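You operate a simulated robot arm through the tools that you are given. There is no shell and no other tool. Be economical: measure what you need, move in short steps, check, and stop when the job is done.

The job below is to be done with a simulated two-armed robot. You get a single attempt, and the scene is never put back.

## Task
Pick up the yellow book from the low book rack with one hand, pass it to the other hand and put it on the clear end of the returns table.

Only the result counts: the job must be done as asked and must still hold three seconds after the hand-in. Knocking over, shifting, dropping, spilling or breaking anything else fails it.

## Robot
Two 7-joint arms with two-finger parallel grippers on one trunk, on a base that drives. Base frame: it is fixed to the floor where the robot stands at the start and does not move with it; the origin is under the middle of the robot, x ahead of it, y to its left, z up. Units: cm, degrees, N and s.
The left shoulder is at the start at [1.7, 19.8, 102.6], the right one opposite. With the tool pointing down near the work surface each hand reaches from about 10 to 70 cm from the robot's upright axis, wherever it stands, measured 20 degrees to its own side. Places, roughly: clear end of the returns table [-110, 370, 90]. Payload 4.4 kg a hand.
The TCP of each hand is the grasp point between the finger pads, 2.3 cm short of the fingertips. In the tool frame z runs along the fingers and y along their closing line. The gripper opens to 9.4 cm. The fingers are 3.8 cm wide and 1 cm thick; the gripper's body (5.4 by 9.6 cm) begins 3.9 cm behind the TCP.
Orientation is that of the tool frame in the base frame, as a unit quaternion [w, x, y, z]. With the fingers straight down and closing along the base's y, the tool's x points along the base's -x, its y along +y and its z along -z.

## Interface
- The arms move only by the tool move_arm. It takes "left_moves", "right_moves" or both (then of equal length, played together; a hand with none holds still); each is a list of rows, each a list of 3 entries, a list of its own where there are three numbers: the shift along the base's x, y, z in units of 200 mm (1.0 is 200 mm), then the turn, a rotation vector about the base's x, y, z in units of 90 degrees (1.0 is 90 degrees), then the finger opening in cm, from 0 to 9.4. In form: [[[tx, ty, tz], [wx, wy, wz], hand], ...]. A call has 1 to 12 rows; each row is the pose to reach, as a shift and turn from the pose commanded when the call began. A call with a number of a shift or a turn outside -1 to 1 is refused whole. Rows are played at 5 a second. More than 5 cm and 8.6 degrees between two rows, or a gripper value outside its range, and nothing of the call is played. Where a pose cannot be reached the arm comes as near as it can. A force on the tool above 40 N (or 10 N above the force at the start of the call, whichever is more), or a blocked arm, ends the call early, and 0.2 s more pass. Each finger travels about 10.8 cm/s and halts on what it meets, pressing with about 43 N; the grip force reading is that of the motor and also rises with nothing between the fingers. The clock runs only during rows and for 0.2 s after the last one: add rows that repeat a pose to give the fingers time. The reply holds the time, the measured pose of the TCP, the force on the tool along the base axes, the opening and the grip force, in the units named above and with some noise, with the torque about the TCP (base axes, N m) and any sound that the robot's microphone picked up, and new pictures: "pictures" is both (left out), scene, wrist or none (wrist: the cameras of the hands that moved).
- Cameras (640 x 400 px; columns grow to the right, rows downward): "scene" is now at [8.99, -4.33, 116.6]; the picture's right is [-0.44, -0.90, -0.03], its down [-0.74, 0.39, -0.56] and it looks along [0.51, -0.22, -0.83] (base axes); focal length 292 px, centre (320, 200). "left" rides on the left gripper at [8.7, -1.6, -7.5] in its tool frame; the picture's right is [0.18, 0.98, 0.00], its down [-0.58, 0.11, -0.81] and it looks along [-0.79, 0.15, 0.59] (tool axes); focal length 243 px, centre (320, 200). "right" rides on the right gripper at [8.6, 1.6, -7.4] in its tool frame; the picture's right is [-0.18, 0.98, 0.00], its down [-0.58, -0.11, -0.81] and it looks along [-0.79, -0.15, 0.59] (tool axes); focal length 243 px, centre (320, 200). There is no depth. A picture from a camera that has moved, and an enlarged one, comes with that camera's place and axes in the base frame and with its lens.
- raise_lower(by): slides the trunk up (or, below 0, down) by that many cm; the arms and the scene camera ride with it, the base frame stays. It gives what a move gives, with no picture.
- steer(legs): drives the robot by 1 to 6 legs, each [ahead, left, turn to the left] in cm, cm and degrees, along the robot's own axes; the way and the turn of a leg run together, so that a leg with both is an arc; at most 150 cm and 180 degrees a leg. The arms and the cameras ride along, it lands a little off, and it stops where it bumps. It gives what a move gives, and a new picture of the scene camera.
- head_to(pan, tilt): turns the head with the scene camera to pan (to the left, within 80 degrees either way) and tilt (down, from -29 to 69), counted from straight ahead of the robot. It gives what a move gives, and a new picture of the scene camera.
- zoom(camera, box): a new picture of the part [left, top, right, bottom] of that camera's present view, enlarged. No time passes.
- sign_off(): hands the job in; it is judged then, once.

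Work in short steps. Places have to be worked out from the pictures, the camera data and where the tool is seen: move nearer, look again, correct. Check each grasp and each placing, and mend what went wrong. You have 120 turns and 260 pictures in all, those below and enlarged ones among them. Open the grippers and draw the arms clear of the work before you hand the job in, unless the task says otherwise.

The tools are called after "Emit:" as name(argument=value, ...) on one line, values as JSON. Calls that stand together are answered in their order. move_arm: Moves the arms, as the interface text tells. Its arguments: {"type":"object","properties":{"left_moves":{"type":"array","items":{"type":"array"}},"right_moves":{"type":"array","items":{"type":"array"}},"pictures":{"type":"string","enum":["both","scene","wrist","none"]}},"required":[]} The other tools are called the same way: raise_lower (by) slides the trunk up or down; steer (legs) drives the base; head_to (pan, tilt) turns the head that bears the scene camera; zoom (camera, box) takes an enlarged picture of a part of a camera's view; sign_off () hands the job in.

At the start:

```text
time_s: 0.0
left_tcp_pos: [36.14, 0.86, 62.44]
left_ee_rot: [0.053, -0.012, 0.998, 0.02]
left_contact_force: [0.2, -0.2, -0.4]
left_torque: [0.04, 0.02, 0.02]
left_opening: 9.43
left_grip_force: 0.0
right_tcp_pos: [35.3, -44.68, 50.35]
right_ee_rot: [0.022, -0.001, 1.0, 0.007]
right_contact_force: [0.3, -0.4, 0.6]
right_torque: [0.0, -0.01, -0.03]
right_opening: 9.37
right_grip_force: 0.1
trunk travel left (down, up): [-7.5, 48.8]
robot x, y, heading: [-0.22, 0.43, 0.1]
head pan, tilt: [-26.3, 58.2]
```

scene: 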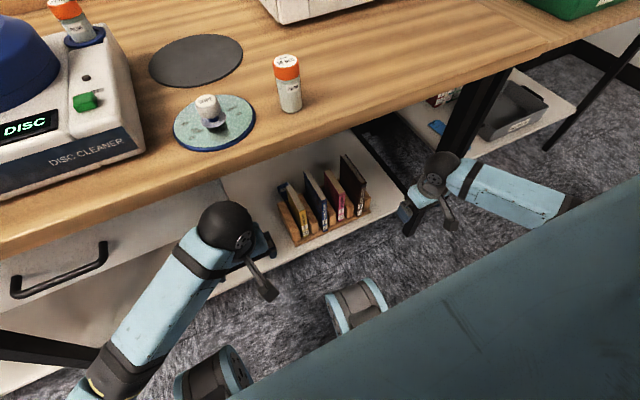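
right: 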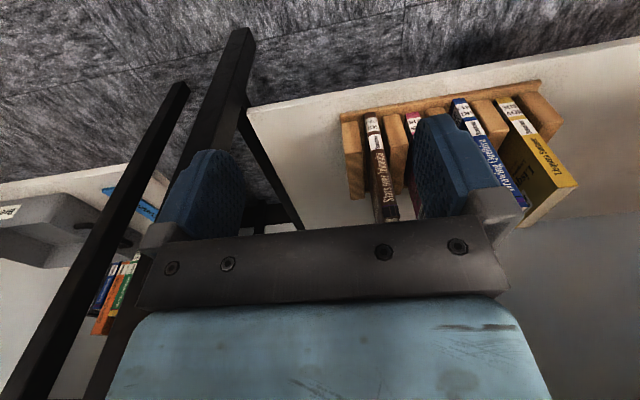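
left: 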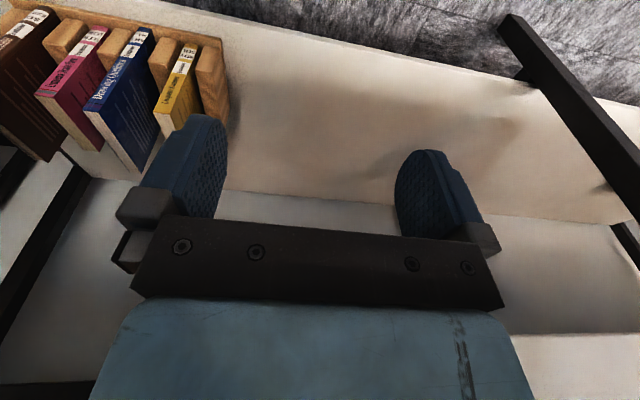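

I'll start by looking closer at the rack with the scene and both wrist cameras.

Emit:
zoom(camera="scene", box=[240, 130, 440, 255])

Emit:
zoom(camera="left", box=[0, 0, 320, 200])

Emit:
zoom(camera="right", box=[320, 50, 640, 250])

```text
3.20 times, centred on (340, 192) of scene
camera zoom: at [8.99, -4.33, 116.6], right [-0.44, -0.9, -0.03], down [-0.74, 0.39, -0.56], along [0.51, -0.22, -0.83], focal length 933 px, centre (256, 224)
```

zoom: 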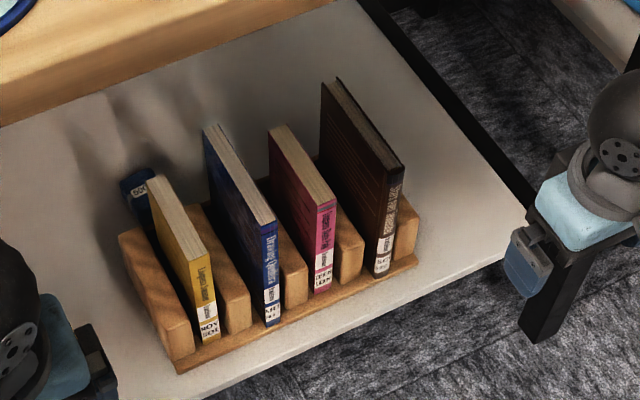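

```text
2.00 times, centred on (160, 100) of left
camera zoom: at [26.81, -1.54, 68.96], right [-0.21, 0.98, 0.02], down [0.49, 0.09, 0.87], along [0.85, 0.19, -0.5], focal length 485 px, centre (640, 400)
```

zoom: 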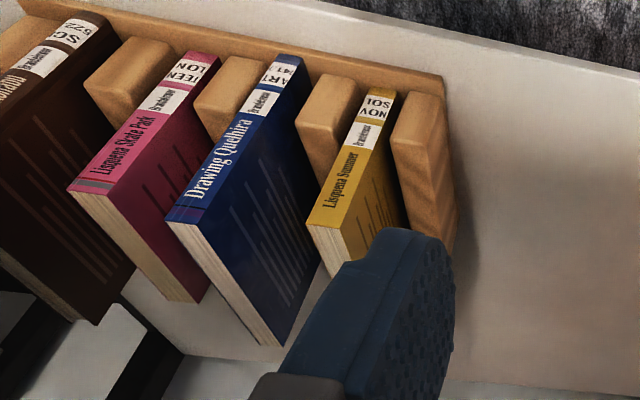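

```text
2.00 times, centred on (480, 150) of right
camera zoom: at [26.37, -43.22, 57.37], right [0.18, 0.98, 0.02], down [0.54, -0.12, 0.83], along [0.82, -0.14, -0.56], focal length 485 px, centre (0, 300)
```

zoom: 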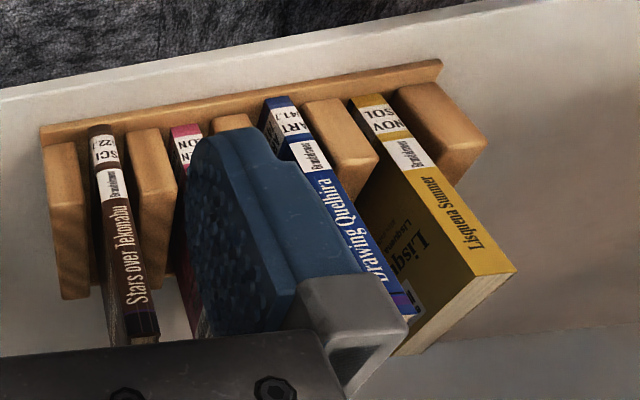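

The yellow book triangulates to roughly x 55–66, y −19.1…−16.6, top z≈40.5. The dividers' tops are near z 31, and the table edge sits above at about x 47–51. I'll pitch the right hand 45° forward and bring it partway in front of the book.

Emit:
move_arm(right_moves=[[[0, 0.15, 0], [0, -0.083, 0], 9.4], [[0, 0.3, 0], [0, -0.167, 0], 9.4], [[0, 0.45, 0], [0, -0.25, 0], 9.4], [[0, 0.6, 0], [0, -0.333, 0], 9.4], [[0, 0.75, 0], [0, -0.417, 0], 9.0], [[0, 0.9, 0], [0, -0.5, 0], 8.0]])

```text
time_s: 1.4
left_tcp_pos: [35.96, 0.47, 63.8]
left_ee_rot: [0.074, -0.002, 0.997, 0.001]
left_contact_force: [0.1, -0.2, 0.0]
left_torque: [0.01, -0.02, -0.01]
left_opening: 9.42
left_grip_force: 0.1
right_tcp_pos: [35.87, -29.42, 49.99]
right_ee_rot: [0.381, -0.002, 0.925, -0.004]
right_contact_force: [-0.4, 0.2, 0.3]
right_torque: [0.0, -0.02, 0.02]
right_opening: 8.0
right_grip_force: 0.1
trunk travel left (down, up): [-7.5, 48.8]
robot x, y, heading: [0.01, 0.11, -0.1]
head pan, tilt: [-26.3, 58.2]
stopped in row 6 (right hand): the force on the tool passed its limit at 104 N (the readings are from after the stop); the commanded pose is now the measured one
camera scene: at [9.12, -4.85, 115.63], right [-0.44, -0.9, -0.04], down [-0.74, 0.39, -0.55], along [0.51, -0.22, -0.83], focal length 292 px, centre (320, 200)
camera right: at [24.51, -27.81, 49.13], right [0.13, 0.98, 0.12], down [-0.16, -0.1, 0.98], along [0.98, -0.15, 0.14], focal length 243 px, centre (320, 200)
```

scene: 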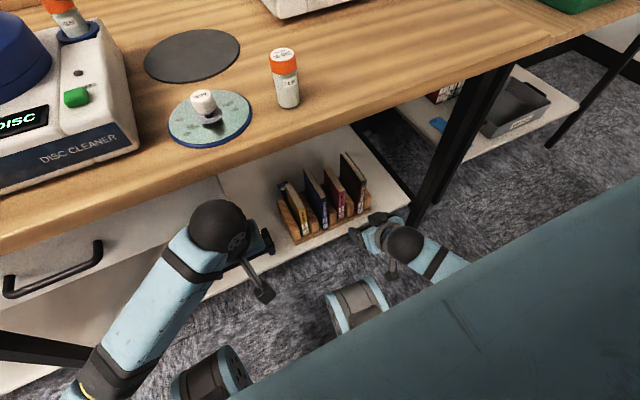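
right: 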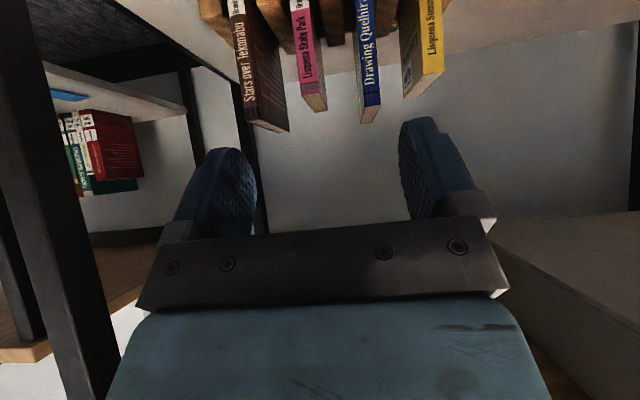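

The right hand met something solid (104 N) in free-looking space. I'll look down at the hand's surroundings before I move on.

Emit:
head_to(pan=-40, tilt=69)

Emit:
zoom(camera="scene", box=[160, 100, 480, 300])

```text
time_s: 2.1
left_tcp_pos: [36.1, 0.56, 63.77]
left_ee_rot: [0.073, -0.004, 0.997, 0.001]
left_contact_force: [0.4, 0.1, -0.7]
left_torque: [-0.03, -0.01, 0.0]
left_opening: 9.37
left_grip_force: 0.1
right_tcp_pos: [35.94, -29.46, 50.01]
right_ee_rot: [0.381, -0.001, 0.925, -0.005]
right_contact_force: [0.9, -0.6, -0.1]
right_torque: [0.02, -0.01, -0.01]
right_opening: 8.0
right_grip_force: 0.0
trunk travel left (down, up): [-7.5, 48.8]
robot x, y, heading: [-0.06, -0.18, -0.0]
head pan, tilt: [-40.0, 68.8]
camera scene: at [7.48, -5.22, 114.44], right [-0.64, -0.77, -0.04], down [-0.7, 0.61, -0.38], along [0.32, -0.21, -0.92], focal length 292 px, centre (320, 200)
```

scene: 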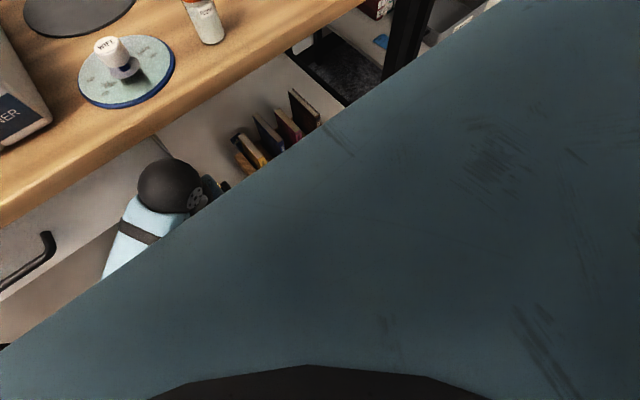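

```text
2.00 times, centred on (320, 200) of scene
camera zoom: at [7.48, -5.22, 114.44], right [-0.64, -0.77, -0.04], down [-0.7, 0.61, -0.38], along [0.32, -0.21, -0.92], focal length 583 px, centre (320, 200)
```

zoom: 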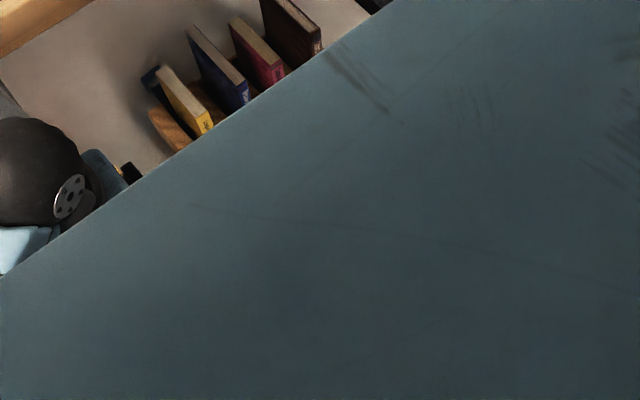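

The chest blocks that view. I'll pan more to the centre to see both arms.

Emit:
head_to(pan=-5, tilt=62)

```text
time_s: 3.1
left_tcp_pos: [36.23, 0.63, 63.63]
left_ee_rot: [0.074, -0.004, 0.997, 0.001]
left_contact_force: [0.0, -0.3, -0.6]
left_torque: [0.01, -0.04, 0.0]
left_opening: 9.4
left_grip_force: 0.0
right_tcp_pos: [35.87, -29.35, 49.95]
right_ee_rot: [0.38, -0.002, 0.925, -0.005]
right_contact_force: [0.7, 0.0, -0.3]
right_torque: [0.01, 0.0, 0.0]
right_opening: 7.99
right_grip_force: 0.1
trunk travel left (down, up): [-7.5, 48.8]
robot x, y, heading: [-0.48, 0.17, -0.0]
head pan, tilt: [-5.0, 62.0]
camera scene: at [9.67, -2.15, 115.27], right [-0.09, -1.0, -0.02], down [-0.86, 0.09, -0.5], along [0.5, -0.02, -0.86], focal length 292 px, centre (320, 200)
```

scene: 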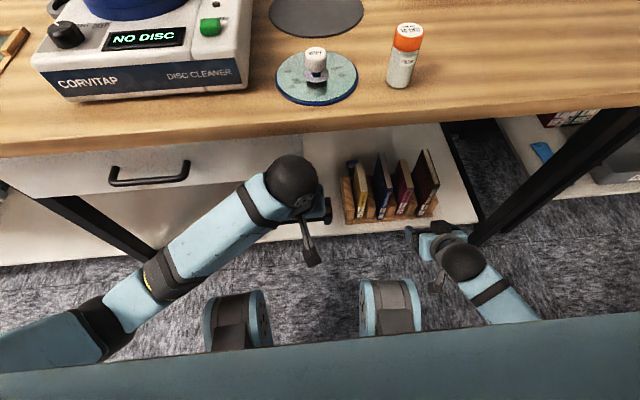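

Nothing visible touches the right hand now, and the forces are near zero. I'll retry with small careful steps toward the book's y.

Emit:
move_arm(right_moves=[[[0.0, 0.05, 0], [0, 0, 0], 8.0], [[0.0, 0.1, 0], [0, 0, 0], 8.0], [[0.0, 0.15, 0], [0, 0, 0], 8.0]], pictures="scene")

```text
time_s: 3.5
left_tcp_pos: [36.15, 0.5, 64.38]
left_ee_rot: [0.08, 0.001, 0.997, -0.008]
left_contact_force: [-0.9, 0.7, 0.3]
left_torque: [0.0, 0.01, 0.03]
left_opening: 9.42
left_grip_force: 0.2
right_tcp_pos: [36.07, -29.04, 49.75]
right_ee_rot: [0.381, -0.006, 0.924, -0.012]
right_contact_force: [0.4, 0.2, 0.4]
right_torque: [0.02, 0.0, 0.01]
right_opening: 8.01
right_grip_force: 0.1
trunk travel left (down, up): [-7.5, 48.8]
robot x, y, heading: [0.0, -0.03, -0.3]
head pan, tilt: [-5.0, 62.0]
stopped in row 2 (right hand): the force on the tool passed its limit at 52 N (the readings are from after the stop); the commanded pose is now the measured one
camera scene: at [9.89, -2.1, 114.94], right [-0.09, -1.0, -0.02], down [-0.86, 0.09, -0.5], along [0.5, -0.02, -0.86], focal length 292 px, centre (320, 200)
```

scene: 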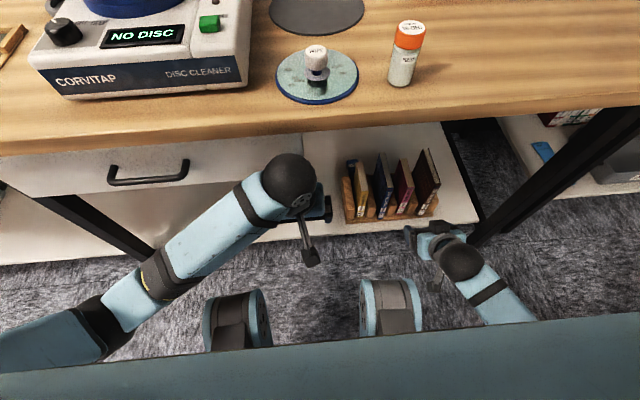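

The contact point matches the wrist camera at [24.5, −28, 49] against the robot's own cylinder near [22, −18, 45]. I'll back off and go forward and up first, then across.

Emit:
move_arm(right_moves=[[[0, -0.1, 0.05], [0, 0, 0], 8.0], [[0.15, -0.1, 0.1], [0, 0, 0], 8.0], [[0.3, -0.1, 0.15], [0, 0, 0], 8.0], [[0.45, -0.1, 0.2], [0, 0, 0], 8.0], [[0.5, 0.05, 0.2], [0, 0, 0], 8.0], [[0.5, 0.2, 0.2], [0, 0, 0], 8.0], [[0.5, 0.38, 0.2], [0, 0, 0], 8.0], [[0.5, 0.56, 0.2], [0, 0, 0], 8.0]])

```text
time_s: 5.4
left_tcp_pos: [36.61, 0.85, 64.56]
left_ee_rot: [0.087, 0.002, 0.996, -0.01]
left_contact_force: [-0.1, -0.1, 0.9]
left_torque: [-0.01, -0.02, -0.01]
left_opening: 9.41
left_grip_force: 0.2
right_tcp_pos: [47.22, -28.78, 53.61]
right_ee_rot: [0.379, 0.064, 0.92, -0.075]
right_contact_force: [0.3, 0.5, -0.1]
right_torque: [0.0, -0.01, -0.02]
right_opening: 8.01
right_grip_force: 0.0
trunk travel left (down, up): [-7.5, 48.8]
robot x, y, heading: [-0.39, 0.16, -0.1]
head pan, tilt: [-5.0, 62.0]
stopped in row 8 (right hand): the arm was blocked; the commanded pose is now the measured one
camera scene: at [10.39, -2.14, 114.62], right [-0.09, -1.0, -0.02], down [-0.86, 0.09, -0.5], along [0.5, -0.02, -0.87], focal length 292 px, centre (320, 200)
camera right: at [36.34, -25.23, 52.52], right [0.3, 0.95, 0.04], down [-0.17, 0.01, 0.99], along [0.94, -0.31, 0.16], focal length 243 px, centre (320, 200)
```

scene: 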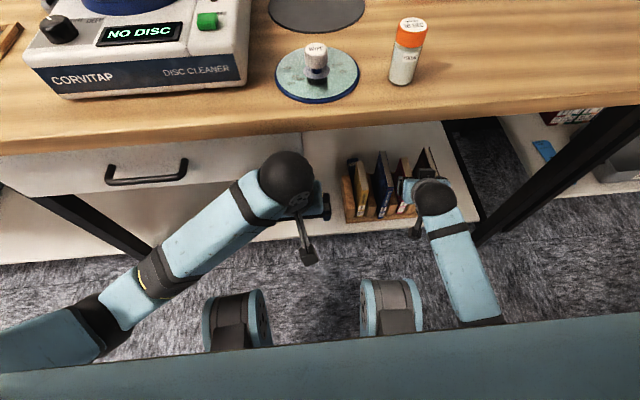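
right: 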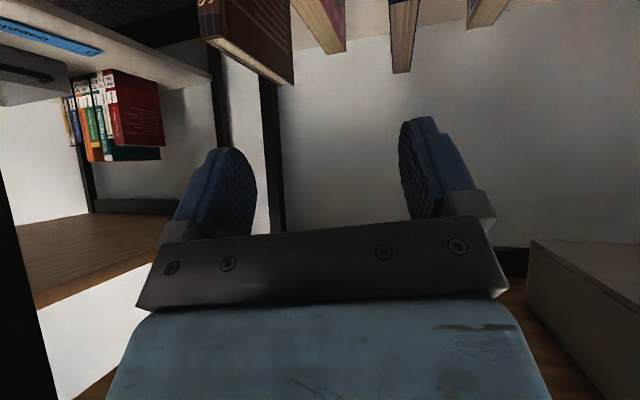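

The arm was blocked reaching inward, so the book needs to be further to the right-hand side of the robot. I'll check the space on the left before I drive sideways.

Emit:
head_to(pan=60, tilt=40)

```text
time_s: 6.8
left_tcp_pos: [36.6, 0.9, 64.48]
left_ee_rot: [0.086, 0.002, 0.996, -0.01]
left_contact_force: [-0.2, 0.0, -0.1]
left_torque: [0.01, 0.02, 0.0]
left_opening: 9.4
left_grip_force: 0.0
right_tcp_pos: [47.29, -28.75, 53.43]
right_ee_rot: [0.379, 0.065, 0.92, -0.076]
right_contact_force: [0.2, 0.8, -0.7]
right_torque: [0.07, 0.0, 0.02]
right_opening: 8.0
right_grip_force: 0.1
trunk travel left (down, up): [-7.5, 48.8]
robot x, y, heading: [0.18, -0.11, -0.2]
head pan, tilt: [60.0, 40.0]
camera scene: at [8.26, 5.71, 117.62], right [0.87, -0.5, 0.02], down [-0.3, -0.54, -0.79], along [0.4, 0.68, -0.62], focal length 292 px, centre (320, 200)
```

scene: 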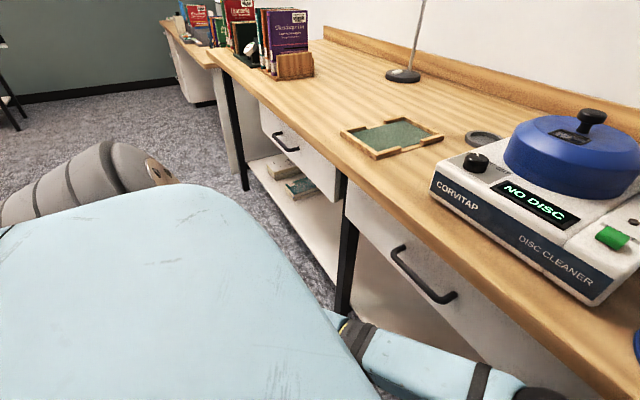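

The left side is clear for a 12 cm sideways drive along the table. I'll do that.

Emit:
steer(legs=[[0, 12, 0]])

Emit:
head_to(pan=-20, tilt=57)

```text
time_s: 8.5
left_tcp_pos: [36.69, 12.87, 64.54]
left_ee_rot: [0.085, 0.002, 0.996, -0.01]
left_contact_force: [-0.3, -0.6, -0.1]
left_torque: [0.05, 0.0, 0.03]
left_opening: 9.4
left_grip_force: 0.1
right_tcp_pos: [47.36, -16.69, 53.5]
right_ee_rot: [0.379, 0.065, 0.92, -0.075]
right_contact_force: [0.0, 0.9, 0.2]
right_torque: [-0.01, 0.01, -0.01]
right_opening: 8.01
right_grip_force: 0.1
trunk travel left (down, up): [-7.5, 48.8]
robot x, y, heading: [-0.07, 12.42, 0.1]
head pan, tilt: [60.0, 40.0]
camera scene: at [8.37, 17.81, 117.61], right [0.86, -0.5, 0.02], down [-0.3, -0.54, -0.79], along [0.4, 0.67, -0.62], focal length 292 px, centre (320, 200)
```

scene: 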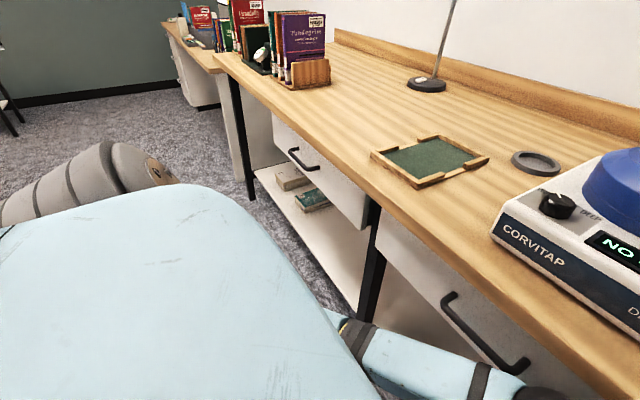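

```text
time_s: 10.0
left_tcp_pos: [36.92, 13.03, 64.93]
left_ee_rot: [0.092, 0.004, 0.996, -0.019]
left_contact_force: [0.1, -0.7, 0.1]
left_torque: [0.0, -0.01, 0.0]
left_opening: 9.43
left_grip_force: 0.2
right_tcp_pos: [47.39, -16.83, 53.21]
right_ee_rot: [0.377, 0.065, 0.921, -0.08]
right_contact_force: [0.3, 0.5, -0.3]
right_torque: [0.02, 0.02, 0.02]
right_opening: 7.99
right_grip_force: 0.0
trunk travel left (down, up): [-7.5, 48.8]
robot x, y, heading: [-0.1, 11.81, 0.1]
head pan, tilt: [-20.0, 57.0]
camera scene: at [11.17, 8.49, 114.92], right [-0.34, -0.94, -0.02], down [-0.77, 0.3, -0.56], along [0.53, -0.17, -0.83], focal length 292 px, centre (320, 200)
```

scene: 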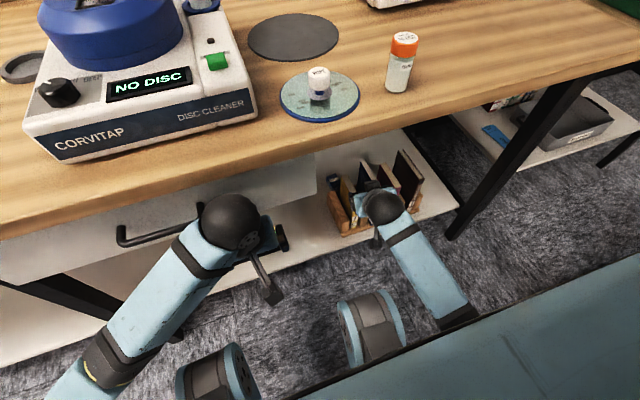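

The hand is now in front of the book. I'll level its yaw, align y to about −17.9, and look.

Emit:
move_arm(right_moves=[[[0, -0.02, 0], [0.02, 0, 0.04], 7.5], [[0, -0.04, 0], [0.04, 0, 0.08], 7.0], [[0, -0.052, -0.05], [0.062, -0.006, 0.116], 7.0], [[0, -0.052, -0.05], [0.062, -0.006, 0.116], 7.0]])

```text
time_s: 11.0
left_tcp_pos: [37.0, 13.12, 64.95]
left_ee_rot: [0.092, 0.004, 0.996, -0.02]
left_contact_force: [-0.3, 0.4, -0.3]
left_torque: [-0.01, 0.02, 0.0]
left_opening: 9.4
left_grip_force: 0.1
right_tcp_pos: [47.42, -17.6, 52.12]
right_ee_rot: [0.383, -0.004, 0.924, -0.001]
right_contact_force: [-0.1, 0.3, 0.2]
right_torque: [-0.02, -0.01, 0.0]
right_opening: 6.99
right_grip_force: 0.0
trunk travel left (down, up): [-7.5, 48.8]
robot x, y, heading: [-0.07, 12.02, 0.1]
head pan, tilt: [-20.0, 57.0]
camera scene: at [11.24, 8.68, 114.91], right [-0.34, -0.94, -0.02], down [-0.77, 0.29, -0.56], along [0.53, -0.18, -0.83], focal length 292 px, centre (320, 200)
camera right: at [36.08, -16.1, 51.26], right [0.12, 0.98, 0.13], down [-0.16, -0.11, 0.98], along [0.98, -0.14, 0.14], focal length 243 px, centre (320, 200)
```

scene: 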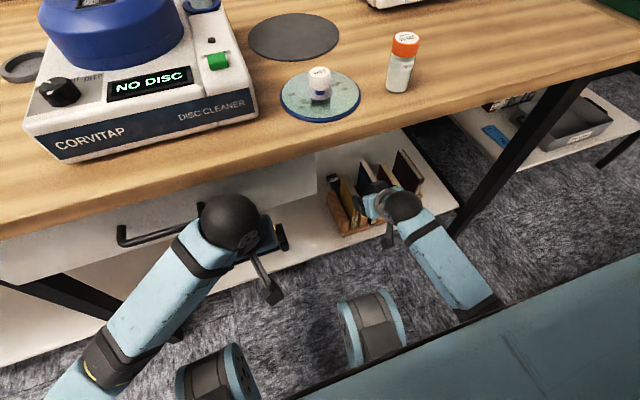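
right: 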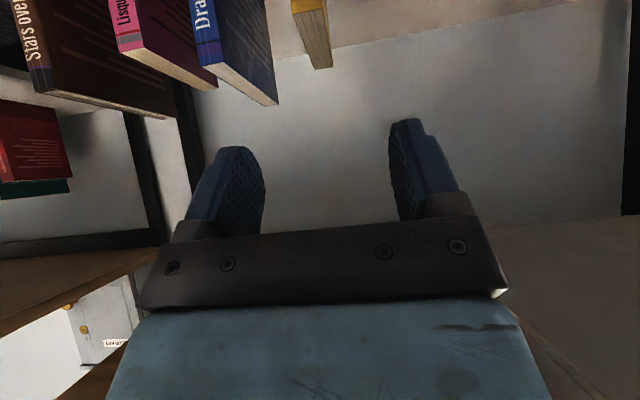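

The right camera confirms the book at y −19.0…−16.7, x 55–66, top z≈40.4. I'll move in along the 45° line with the fingers at 6 cm, to a TCP near [57.1, −17.85, 38.4].

Emit:
move_arm(right_moves=[[[0.1, -0.0125, -0.2], [0, 0, 0], 6.0], [[0.2, -0.0125, -0.4], [0, 0, 0], 6.0], [[0.24, -0.0125, -0.445], [0, 0, 0], 6.0], [[0.24, -0.0125, -0.445], [0, 0, 0], 6.0]])

```text
time_s: 12.0
left_tcp_pos: [37.13, 13.08, 64.85]
left_ee_rot: [0.092, 0.004, 0.996, -0.02]
left_contact_force: [0.2, -0.1, 0.0]
left_torque: [0.01, 0.03, -0.02]
left_opening: 9.39
left_grip_force: 0.0
right_tcp_pos: [52.46, -17.66, 43.39]
right_ee_rot: [0.382, -0.003, 0.924, -0.002]
right_contact_force: [-0.7, 0.4, -0.5]
right_torque: [0.01, 0.02, 0.02]
right_opening: 6.02
right_grip_force: 0.2
trunk travel left (down, up): [-7.5, 48.8]
robot x, y, heading: [0.21, 12.11, -0.1]
head pan, tilt: [-20.0, 57.0]
camera scene: at [11.31, 8.71, 114.88], right [-0.34, -0.94, -0.02], down [-0.77, 0.29, -0.56], along [0.53, -0.18, -0.83], focal length 292 px, centre (320, 200)
camera right: at [41.12, -16.17, 42.48], right [0.12, 0.98, 0.13], down [-0.16, -0.1, 0.98], along [0.98, -0.14, 0.14], focal length 243 px, centre (320, 200)
```

scene: 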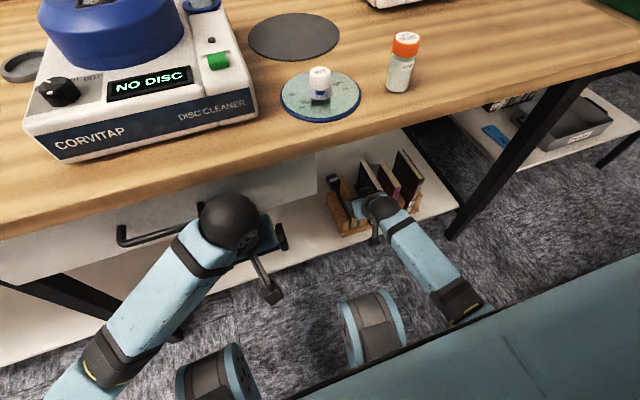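
right: 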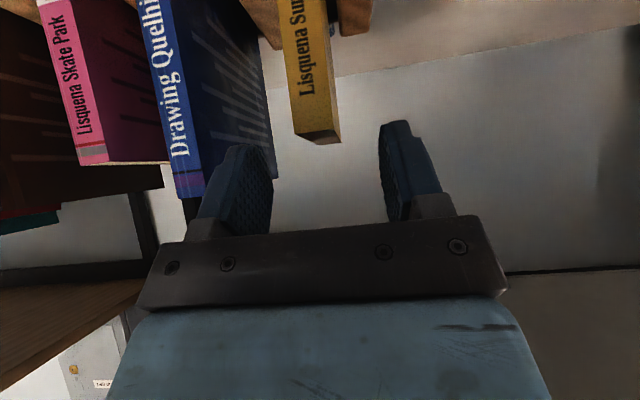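

The alignment is good (book centre ≈ −18.05). I'll make the final approach and then close the fingers.

Emit:
move_arm(right_moves=[[[0.08, -0.018, -0.085], [0, 0, 0], 6.0], [[0.16, -0.018, -0.17], [0, 0, 0], 6.0], [[0.237, -0.018, -0.255], [0, 0, 0], 6.0], [[0.237, -0.018, -0.255], [0, 0, 0], 6.0]])

```text
time_s: 13.0
left_tcp_pos: [37.2, 13.17, 65.04]
left_ee_rot: [0.092, 0.004, 0.996, -0.02]
left_contact_force: [-0.2, 1.0, -0.3]
left_torque: [0.0, 0.02, 0.02]
left_opening: 9.42
left_grip_force: 0.0
right_tcp_pos: [57.39, -18.06, 38.49]
right_ee_rot: [0.382, -0.004, 0.924, -0.002]
right_contact_force: [-0.4, 0.2, -0.5]
right_torque: [-0.02, 0.0, 0.0]
right_opening: 5.99
right_grip_force: 0.0
trunk travel left (down, up): [-7.5, 48.8]
robot x, y, heading: [-0.35, 11.9, -0.1]
head pan, tilt: [-20.0, 57.0]
camera scene: at [11.38, 8.75, 114.86], right [-0.34, -0.94, -0.02], down [-0.77, 0.29, -0.56], along [0.53, -0.18, -0.83], focal length 292 px, centre (320, 200)
camera right: at [46.01, -16.7, 37.47], right [0.12, 0.98, 0.12], down [-0.16, -0.1, 0.98], along [0.98, -0.14, 0.14], focal length 243 px, centre (320, 200)
```

scene: 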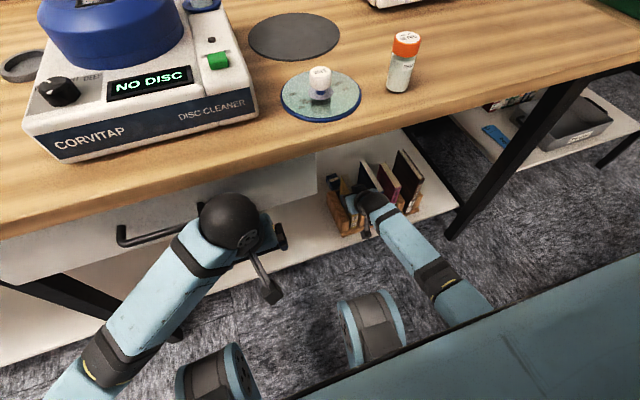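
right: 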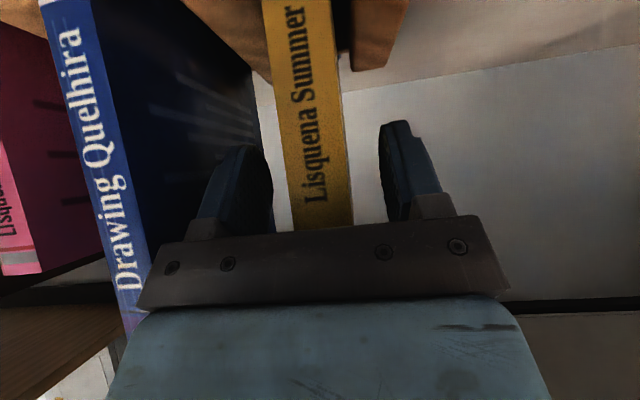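

The fingers straddle the book with a gap on each side, so I'm closing them.

Emit:
move_arm(right_moves=[[[0, 0, 0], [0, 0, 0], 3.0], [[0, 0, 0], [0, 0, 0], 0.0], [[0, 0, 0], [0, 0, 0], 0.0], [[0, 0, 0], [0, 0, 0], 0.0]], pictures="wrist")

```text
time_s: 14.0
left_tcp_pos: [37.39, 13.27, 64.82]
left_ee_rot: [0.093, 0.002, 0.996, -0.019]
left_contact_force: [0.4, 0.4, 0.4]
left_torque: [0.0, 0.01, 0.02]
left_opening: 9.41
left_grip_force: 0.1
right_tcp_pos: [57.38, -18.22, 38.31]
right_ee_rot: [0.383, -0.004, 0.924, -0.003]
right_contact_force: [-2.7, 0.3, 6.5]
right_torque: [0.19, 0.15, -0.02]
right_opening: 2.17
right_grip_force: 42.7
trunk travel left (down, up): [-7.5, 48.8]
robot x, y, heading: [0.06, 12.14, -0.2]
head pan, tilt: [-20.0, 57.0]
camera right: at [46.03, -16.69, 37.49], right [0.12, 0.98, 0.12], down [-0.16, -0.1, 0.98], along [0.98, -0.14, 0.14], focal length 243 px, centre (320, 200)
```

right: 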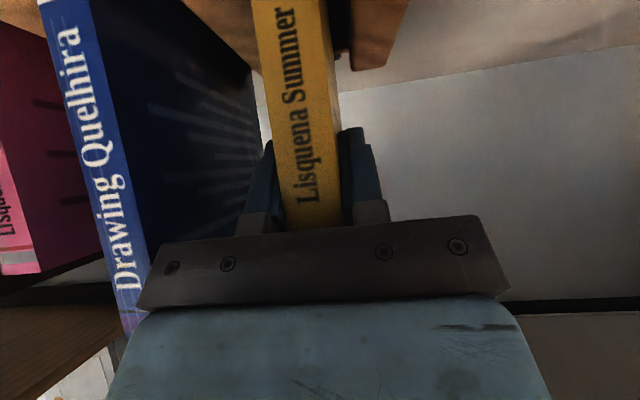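

The grip is firm, with an opening of 2.17 cm and 42.7 N. I'll lift straight up 5 cm slowly.

Emit:
move_arm(right_moves=[[[0, 0, 0.05], [0, 0, 0], 0.0], [[0, 0, 0.1], [0, 0, 0], 0.0], [[0, 0, 0.15], [0, 0, 0], 0.0], [[0, 0, 0.2], [0, 0, 0], 0.0], [[0, 0, 0.25], [0, 0, 0], 0.0]])

```text
time_s: 15.2
left_tcp_pos: [37.46, 13.29, 64.74]
left_ee_rot: [0.092, 0.002, 0.996, -0.019]
left_contact_force: [0.1, -1.0, -0.7]
left_torque: [0.02, 0.03, 0.0]
left_opening: 9.41
left_grip_force: 0.1
right_tcp_pos: [57.17, -18.15, 43.18]
right_ee_rot: [0.381, -0.004, 0.925, -0.002]
right_contact_force: [1.4, 0.3, -1.3]
right_torque: [0.01, 0.03, 0.01]
right_opening: 2.14
right_grip_force: 42.8
trunk travel left (down, up): [-7.5, 48.8]
robot x, y, heading: [0.07, 11.94, -0.3]
head pan, tilt: [-20.0, 57.0]
camera scene: at [11.54, 8.81, 114.8], right [-0.34, -0.94, -0.02], down [-0.78, 0.29, -0.56], along [0.53, -0.18, -0.83], focal length 292 px, centre (320, 200)
camera right: at [45.86, -16.71, 42.27], right [0.12, 0.98, 0.12], down [-0.16, -0.1, 0.98], along [0.98, -0.14, 0.14], focal length 243 px, centre (320, 200)
```

scene: 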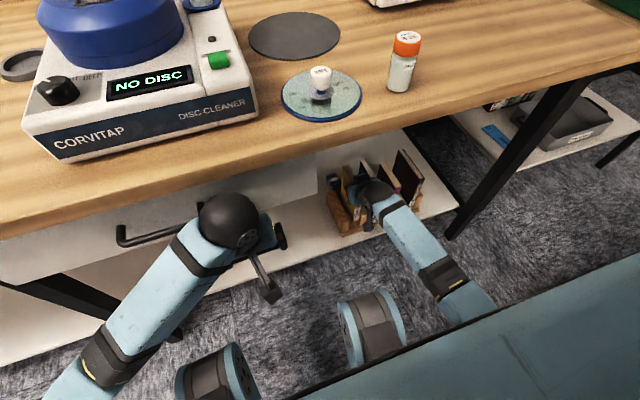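
right: 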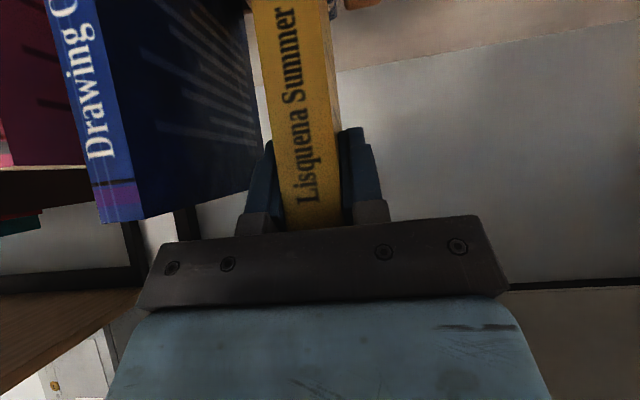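

The book came up cleanly. I'll lift 6 cm more and then pull back.

Emit:
move_arm(right_moves=[[[0, 0, 0.08], [0, 0, 0], 0.0], [[0, 0, 0.16], [0, 0, 0], 0.0], [[0, 0, 0.24], [0, 0, 0], 0.0], [[0, 0, 0.32], [0, 0, 0], 0.0], [[-0.1, 0, 0.36], [0, 0, 0], 0.0], [[-0.25, 0, 0.38], [0, 0, 0], 0.0], [[-0.4, 0, 0.4], [0, 0, 0], 0.0]])

```text
time_s: 16.8
left_tcp_pos: [37.44, 13.44, 64.73]
left_ee_rot: [0.092, 0.002, 0.996, -0.02]
left_contact_force: [-0.1, -0.2, -0.5]
left_torque: [0.03, 0.03, -0.01]
left_opening: 9.4
left_grip_force: 0.0
right_tcp_pos: [49.29, -18.27, 50.78]
right_ee_rot: [0.38, -0.003, 0.925, -0.002]
right_contact_force: [0.8, 0.9, -2.2]
right_torque: [-0.01, 0.04, 0.0]
right_opening: 2.15
right_grip_force: 42.7
trunk travel left (down, up): [-7.5, 48.8]
robot x, y, heading: [-0.57, 11.84, -0.0]
head pan, tilt: [-20.0, 57.0]
camera scene: at [11.65, 8.86, 114.75], right [-0.34, -0.94, -0.02], down [-0.78, 0.29, -0.56], along [0.53, -0.18, -0.83], focal length 292 px, centre (320, 200)
camera right: at [37.9, -16.76, 49.99], right [0.12, 0.98, 0.12], down [-0.16, -0.1, 0.98], along [0.98, -0.14, 0.14], focal length 243 px, centre (320, 200)
```

scene: 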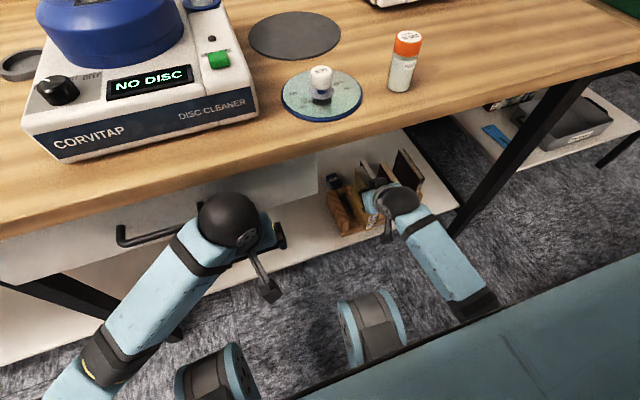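
right: 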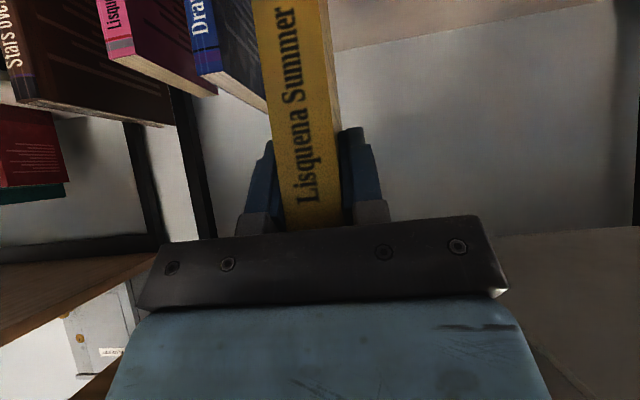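

The book is clear of the dividers. Before I back away I'll look around for free floor.

Emit:
head_to(pan=80, tilt=20)

Emit:
head_to(pan=-80, tilt=20)

```text
time_s: 18.6
left_tcp_pos: [37.78, 13.5, 64.7]
left_ee_rot: [0.092, 0.0, 0.996, -0.018]
left_contact_force: [-0.3, -0.5, 0.1]
left_torque: [-0.01, -0.04, 0.0]
left_opening: 9.4
left_grip_force: 0.0
right_tcp_pos: [49.38, -18.3, 50.7]
right_ee_rot: [0.38, -0.004, 0.925, -0.002]
right_contact_force: [-0.5, -0.4, -2.8]
right_torque: [-0.05, 0.06, 0.01]
right_opening: 2.15
right_grip_force: 42.7
trunk travel left (down, up): [-7.5, 48.8]
robot x, y, heading: [0.14, 11.9, -0.1]
head pan, tilt: [80.0, 20.0]
camera scene: at [6.74, 20.43, 120.17], right [0.98, -0.18, 0.02], down [-0.04, -0.33, -0.94], along [0.17, 0.93, -0.33], focal length 292 px, centre (320, 200)
```

scene: 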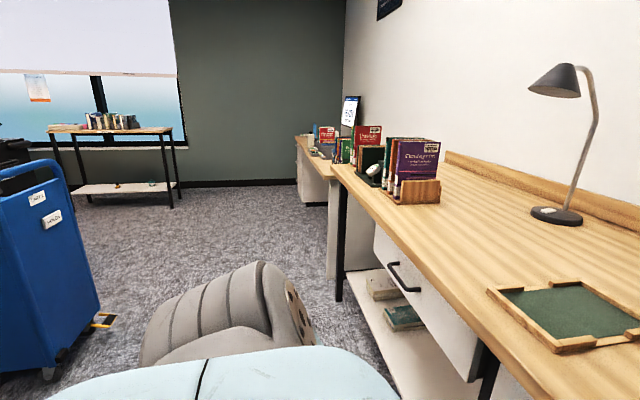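

```text
time_s: 21.1
left_tcp_pos: [37.95, 13.69, 64.62]
left_ee_rot: [0.091, 0.0, 0.996, -0.019]
left_contact_force: [0.8, -0.2, -0.1]
left_torque: [-0.01, 0.04, 0.01]
left_opening: 9.41
left_grip_force: 0.1
right_tcp_pos: [49.37, -18.32, 50.66]
right_ee_rot: [0.379, -0.004, 0.925, -0.004]
right_contact_force: [-0.1, 0.9, -2.2]
right_torque: [0.03, 0.06, -0.01]
right_opening: 2.16
right_grip_force: 43.4
trunk travel left (down, up): [-7.5, 48.8]
robot x, y, heading: [-0.05, 11.85, -0.1]
head pan, tilt: [-80.0, 20.0]
camera scene: at [6.89, 2.17, 119.95], right [-0.98, -0.17, -0.02], down [-0.04, 0.34, -0.94], along [0.17, -0.92, -0.35], focal length 292 px, centre (320, 200)
```

scene: 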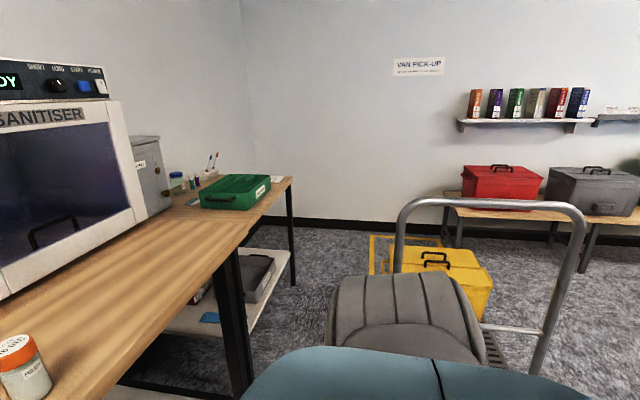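

The returns table stands by the window at far left, and its right (higher-x) part looks like the clear end. A blue cart stands at about [−90, 140–190]. I'll back off 35 cm first to do the handover in free space.

Emit:
steer(legs=[[-35, 0, 0]])

Emit:
head_to(pan=-5, tilt=55)

```text
time_s: 23.3
left_tcp_pos: [2.89, 13.61, 64.39]
left_ee_rot: [0.092, 0.0, 0.996, -0.018]
left_contact_force: [-0.4, 0.1, 0.9]
left_torque: [0.02, 0.03, 0.01]
left_opening: 9.37
left_grip_force: 0.1
right_tcp_pos: [14.09, -18.19, 50.48]
right_ee_rot: [0.379, -0.003, 0.926, -0.004]
right_contact_force: [0.1, -0.6, -1.8]
right_torque: [0.0, 0.06, 0.04]
right_opening: 2.16
right_grip_force: 43.1
trunk travel left (down, up): [-7.5, 48.8]
robot x, y, heading: [-34.81, 11.86, -0.1]
head pan, tilt: [-80.0, 20.0]
camera scene: at [-28.09, 2.31, 119.9], right [-0.99, -0.17, -0.02], down [-0.04, 0.34, -0.94], along [0.17, -0.92, -0.35], focal length 292 px, centre (320, 200)
```

scene: 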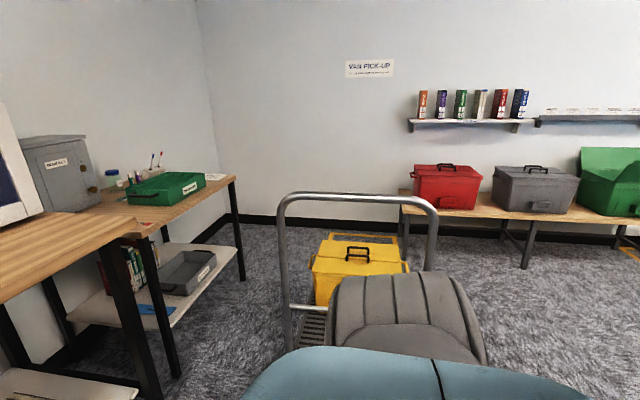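

```text
time_s: 24.8
left_tcp_pos: [4.03, 14.16, 63.66]
left_ee_rot: [0.093, -0.002, 0.995, -0.021]
left_contact_force: [0.6, -0.4, -0.6]
left_torque: [0.0, 0.0, -0.03]
left_opening: 9.4
left_grip_force: 0.1
right_tcp_pos: [14.41, -18.13, 49.51]
right_ee_rot: [0.373, -0.004, 0.928, -0.006]
right_contact_force: [0.5, 0.0, -1.6]
right_torque: [-0.02, 0.01, -0.03]
right_opening: 2.18
right_grip_force: 43.6
trunk travel left (down, up): [-7.5, 48.8]
robot x, y, heading: [-35.05, 12.31, -0.4]
head pan, tilt: [-5.0, 55.0]
camera scene: at [-21.39, 11.39, 114.06], right [-0.09, -1.0, 0.0], down [-0.81, 0.08, -0.58], along [0.57, -0.05, -0.82], focal length 292 px, centre (320, 200)
```

scene: 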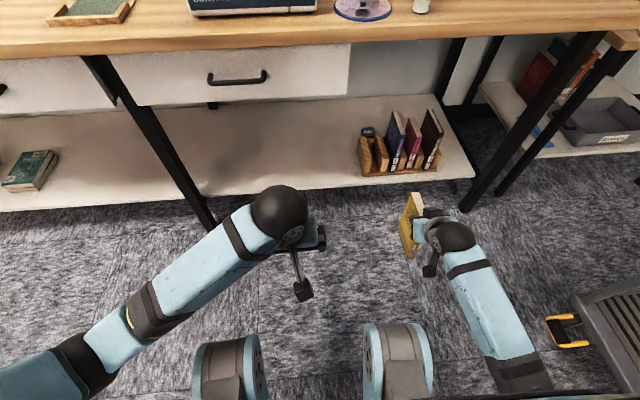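

The book is held and the rack is undisturbed. I'll raise the trunk 38 cm so the hands work above table height and clear of the base.

Emit:
raise_lower(by=38)

Emit:
head_to(pan=-5, tilt=55)

```text
time_s: 28.5
left_tcp_pos: [3.43, 13.87, 101.18]
left_ee_rot: [0.085, 0.0, 0.996, -0.023]
left_contact_force: [0.0, -0.3, 0.6]
left_torque: [0.03, -0.01, -0.01]
left_opening: 9.41
left_grip_force: 0.0
right_tcp_pos: [14.59, -18.12, 87.25]
right_ee_rot: [0.371, -0.004, 0.928, -0.007]
right_contact_force: [-0.3, 0.4, -1.0]
right_torque: [-0.02, 0.05, -0.02]
right_opening: 2.19
right_grip_force: 43.0
trunk travel left (down, up): [-45.5, 10.8]
robot x, y, heading: [-35.1, 11.97, -0.2]
head pan, tilt: [-5.0, 55.0]
```

```text
time_s: 29.1
left_tcp_pos: [3.57, 13.98, 101.23]
left_ee_rot: [0.084, 0.0, 0.996, -0.022]
left_contact_force: [0.1, 0.8, -0.4]
left_torque: [0.04, 0.03, 0.01]
left_opening: 9.4
left_grip_force: 0.1
right_tcp_pos: [14.45, -18.22, 87.29]
right_ee_rot: [0.371, -0.004, 0.929, -0.007]
right_contact_force: [0.0, 0.2, -2.2]
right_torque: [-0.01, 0.07, 0.03]
right_opening: 2.18
right_grip_force: 43.0
trunk travel left (down, up): [-45.5, 10.8]
robot x, y, heading: [-34.92, 12.15, -0.1]
head pan, tilt: [-5.0, 55.0]
camera scene: at [-21.12, 11.5, 151.99], right [-0.09, -1.0, 0.0], down [-0.82, 0.07, -0.57], along [0.57, -0.05, -0.82], focal length 292 px, centre (320, 200)
```

scene: 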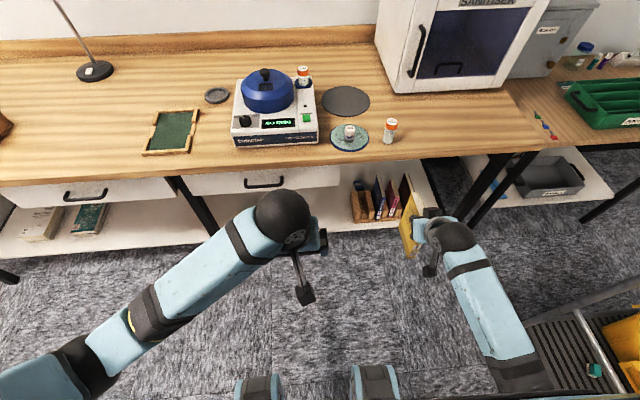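

For the handover the right hand should yaw 90° left so its fingers point along +y, and the left hand should come from the left, pointing −y. I'll do the right hand's yaw and the left hand's pitch-up together.

Emit:
move_arm(right_moves=[[[-0.02, 0.04, 0.03], [0, 0, 0.08], 0], [[-0.05, 0.08, 0.06], [0, 0, 0.16], 0], [[-0.08, 0.12, 0.1], [0, 0, 0.24], 0], [[-0.11, 0.17, 0.14], [0, 0, 0.32], 0], [[-0.14, 0.22, 0.18], [0, 0, 0.4], 0], [[-0.17, 0.27, 0.22], [0, 0, 0.48], 0]], left_moves=[[[0, 0.08, 0], [0, -0.08, 0], 9.4], [[0, 0.16, 0], [0, -0.16, 0], 9.4], [[0, 0.24, 0], [0, -0.24, 0], 9.4], [[0, 0.32, 0], [0, -0.32, 0], 9.4], [[0, 0.4, 0], [0, -0.4, 0], 9.4], [[0, 0.48, 0], [0, -0.48, 0], 9.4]], pictures="scene")

```text
time_s: 30.5
left_tcp_pos: [3.28, 23.7, 101.23]
left_ee_rot: [0.446, 0.008, 0.895, -0.02]
left_contact_force: [-0.8, 0.1, -0.7]
left_torque: [0.04, -0.02, 0.06]
left_opening: 9.4
left_grip_force: 0.0
right_tcp_pos: [11.14, -12.55, 91.89]
right_ee_rot: [0.348, -0.347, 0.861, 0.129]
right_contact_force: [-0.4, 0.6, 0.1]
right_torque: [0.02, -0.04, 0.01]
right_opening: 2.53
right_grip_force: 0.1
trunk travel left (down, up): [-45.5, 10.8]
robot x, y, heading: [-35.13, 12.32, -0.2]
head pan, tilt: [-5.0, 55.0]
camera scene: at [-21.19, 11.55, 152.0], right [-0.09, -1.0, 0.0], down [-0.82, 0.07, -0.57], along [0.57, -0.05, -0.82], focal length 292 px, centre (320, 200)
```

scene: 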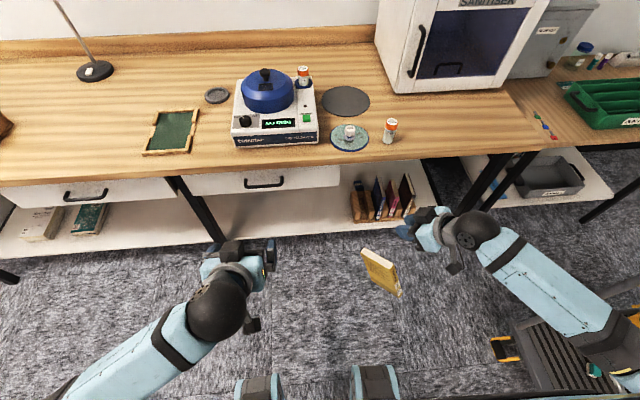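

The gripper has let go (2.53 cm, 0 N) and the book is out of the hand. I'll check where it is.

Emit:
zoom(camera="scene", box=[300, 180, 500, 305])

Emit:
zoom(camera="right", box=[0, 0, 640, 400])

```text
3.20 times, centred on (400, 242) of scene
camera zoom: at [-21.19, 11.55, 152.0], right [-0.09, -1.0, 0.0], down [-0.82, 0.07, -0.57], along [0.57, -0.05, -0.82], focal length 933 px, centre (64, 64)
```

zoom: 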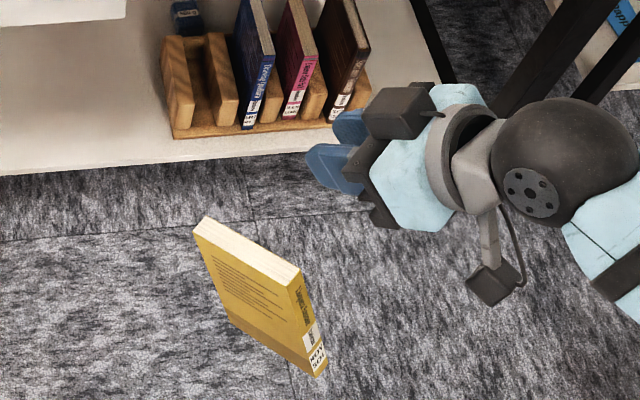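

```text
1.00 times, centred on (320, 200) of right (not enlarged: the box is as wide or as high as the picture)
camera zoom: at [1.65, -19.39, 91.24], right [-0.58, 0.81, 0.11], down [-0.04, -0.16, 0.99], along [0.81, 0.57, 0.12], focal length 243 px, centre (320, 200)
```

zoom: 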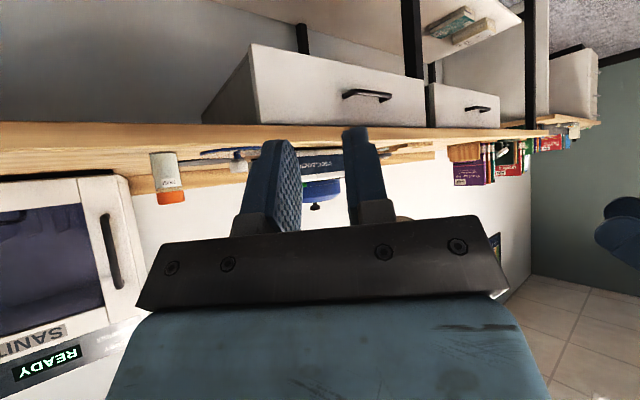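

The book seems to be falling or on the floor. I'll hold still for a moment, testing the close command, and see where it settles.

Emit:
move_arm(right_moves=[[[0, 0, 0], [0, 0, 0], 2.5], [[0, 0, 0], [0, 0, 0], 2.5], [[0, 0, 0], [0, 0, 0], 2.5]], pictures="scene")

```text
time_s: 31.3
left_tcp_pos: [3.34, 23.64, 101.18]
left_ee_rot: [0.445, 0.008, 0.895, -0.02]
left_contact_force: [0.2, -1.0, 0.8]
left_torque: [-0.02, -0.01, -0.03]
left_opening: 9.42
left_grip_force: 0.0
right_tcp_pos: [11.07, -12.67, 91.9]
right_ee_rot: [0.347, -0.346, 0.862, 0.13]
right_contact_force: [-0.1, 0.2, -0.8]
right_torque: [-0.03, -0.02, -0.02]
right_opening: 2.51
right_grip_force: 0.0
trunk travel left (down, up): [-45.5, 10.8]
robot x, y, heading: [-35.04, 12.22, -0.2]
head pan, tilt: [-5.0, 55.0]
camera scene: at [-21.14, 11.51, 151.99], right [-0.09, -1.0, 0.0], down [-0.82, 0.07, -0.57], along [0.57, -0.05, -0.82], focal length 292 px, centre (320, 200)
```

scene: 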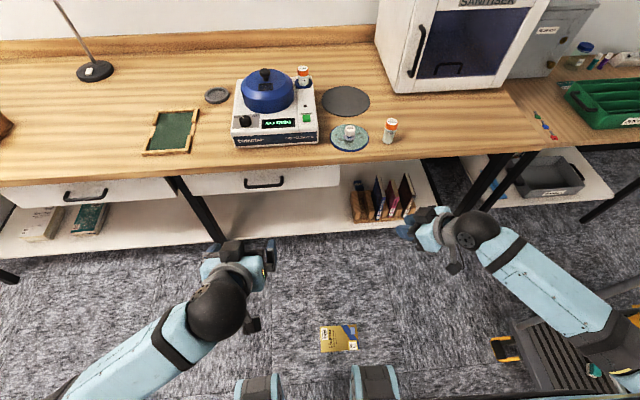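

The book lies flat on the floor near [4, 0]. I'll enlarge it to measure its place and size before planning a recovery.

Emit:
zoom(camera="scene", box=[270, 290, 430, 390])

```text
4.00 times, centred on (350, 340) of scene
camera zoom: at [-21.14, 11.51, 151.99], right [-0.09, -1.0, 0.0], down [-0.82, 0.07, -0.57], along [0.57, -0.05, -0.82], focal length 1166 px, centre (200, -360)
```

zoom: 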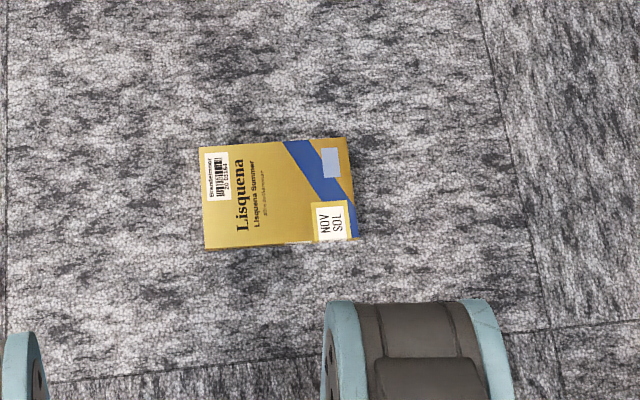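

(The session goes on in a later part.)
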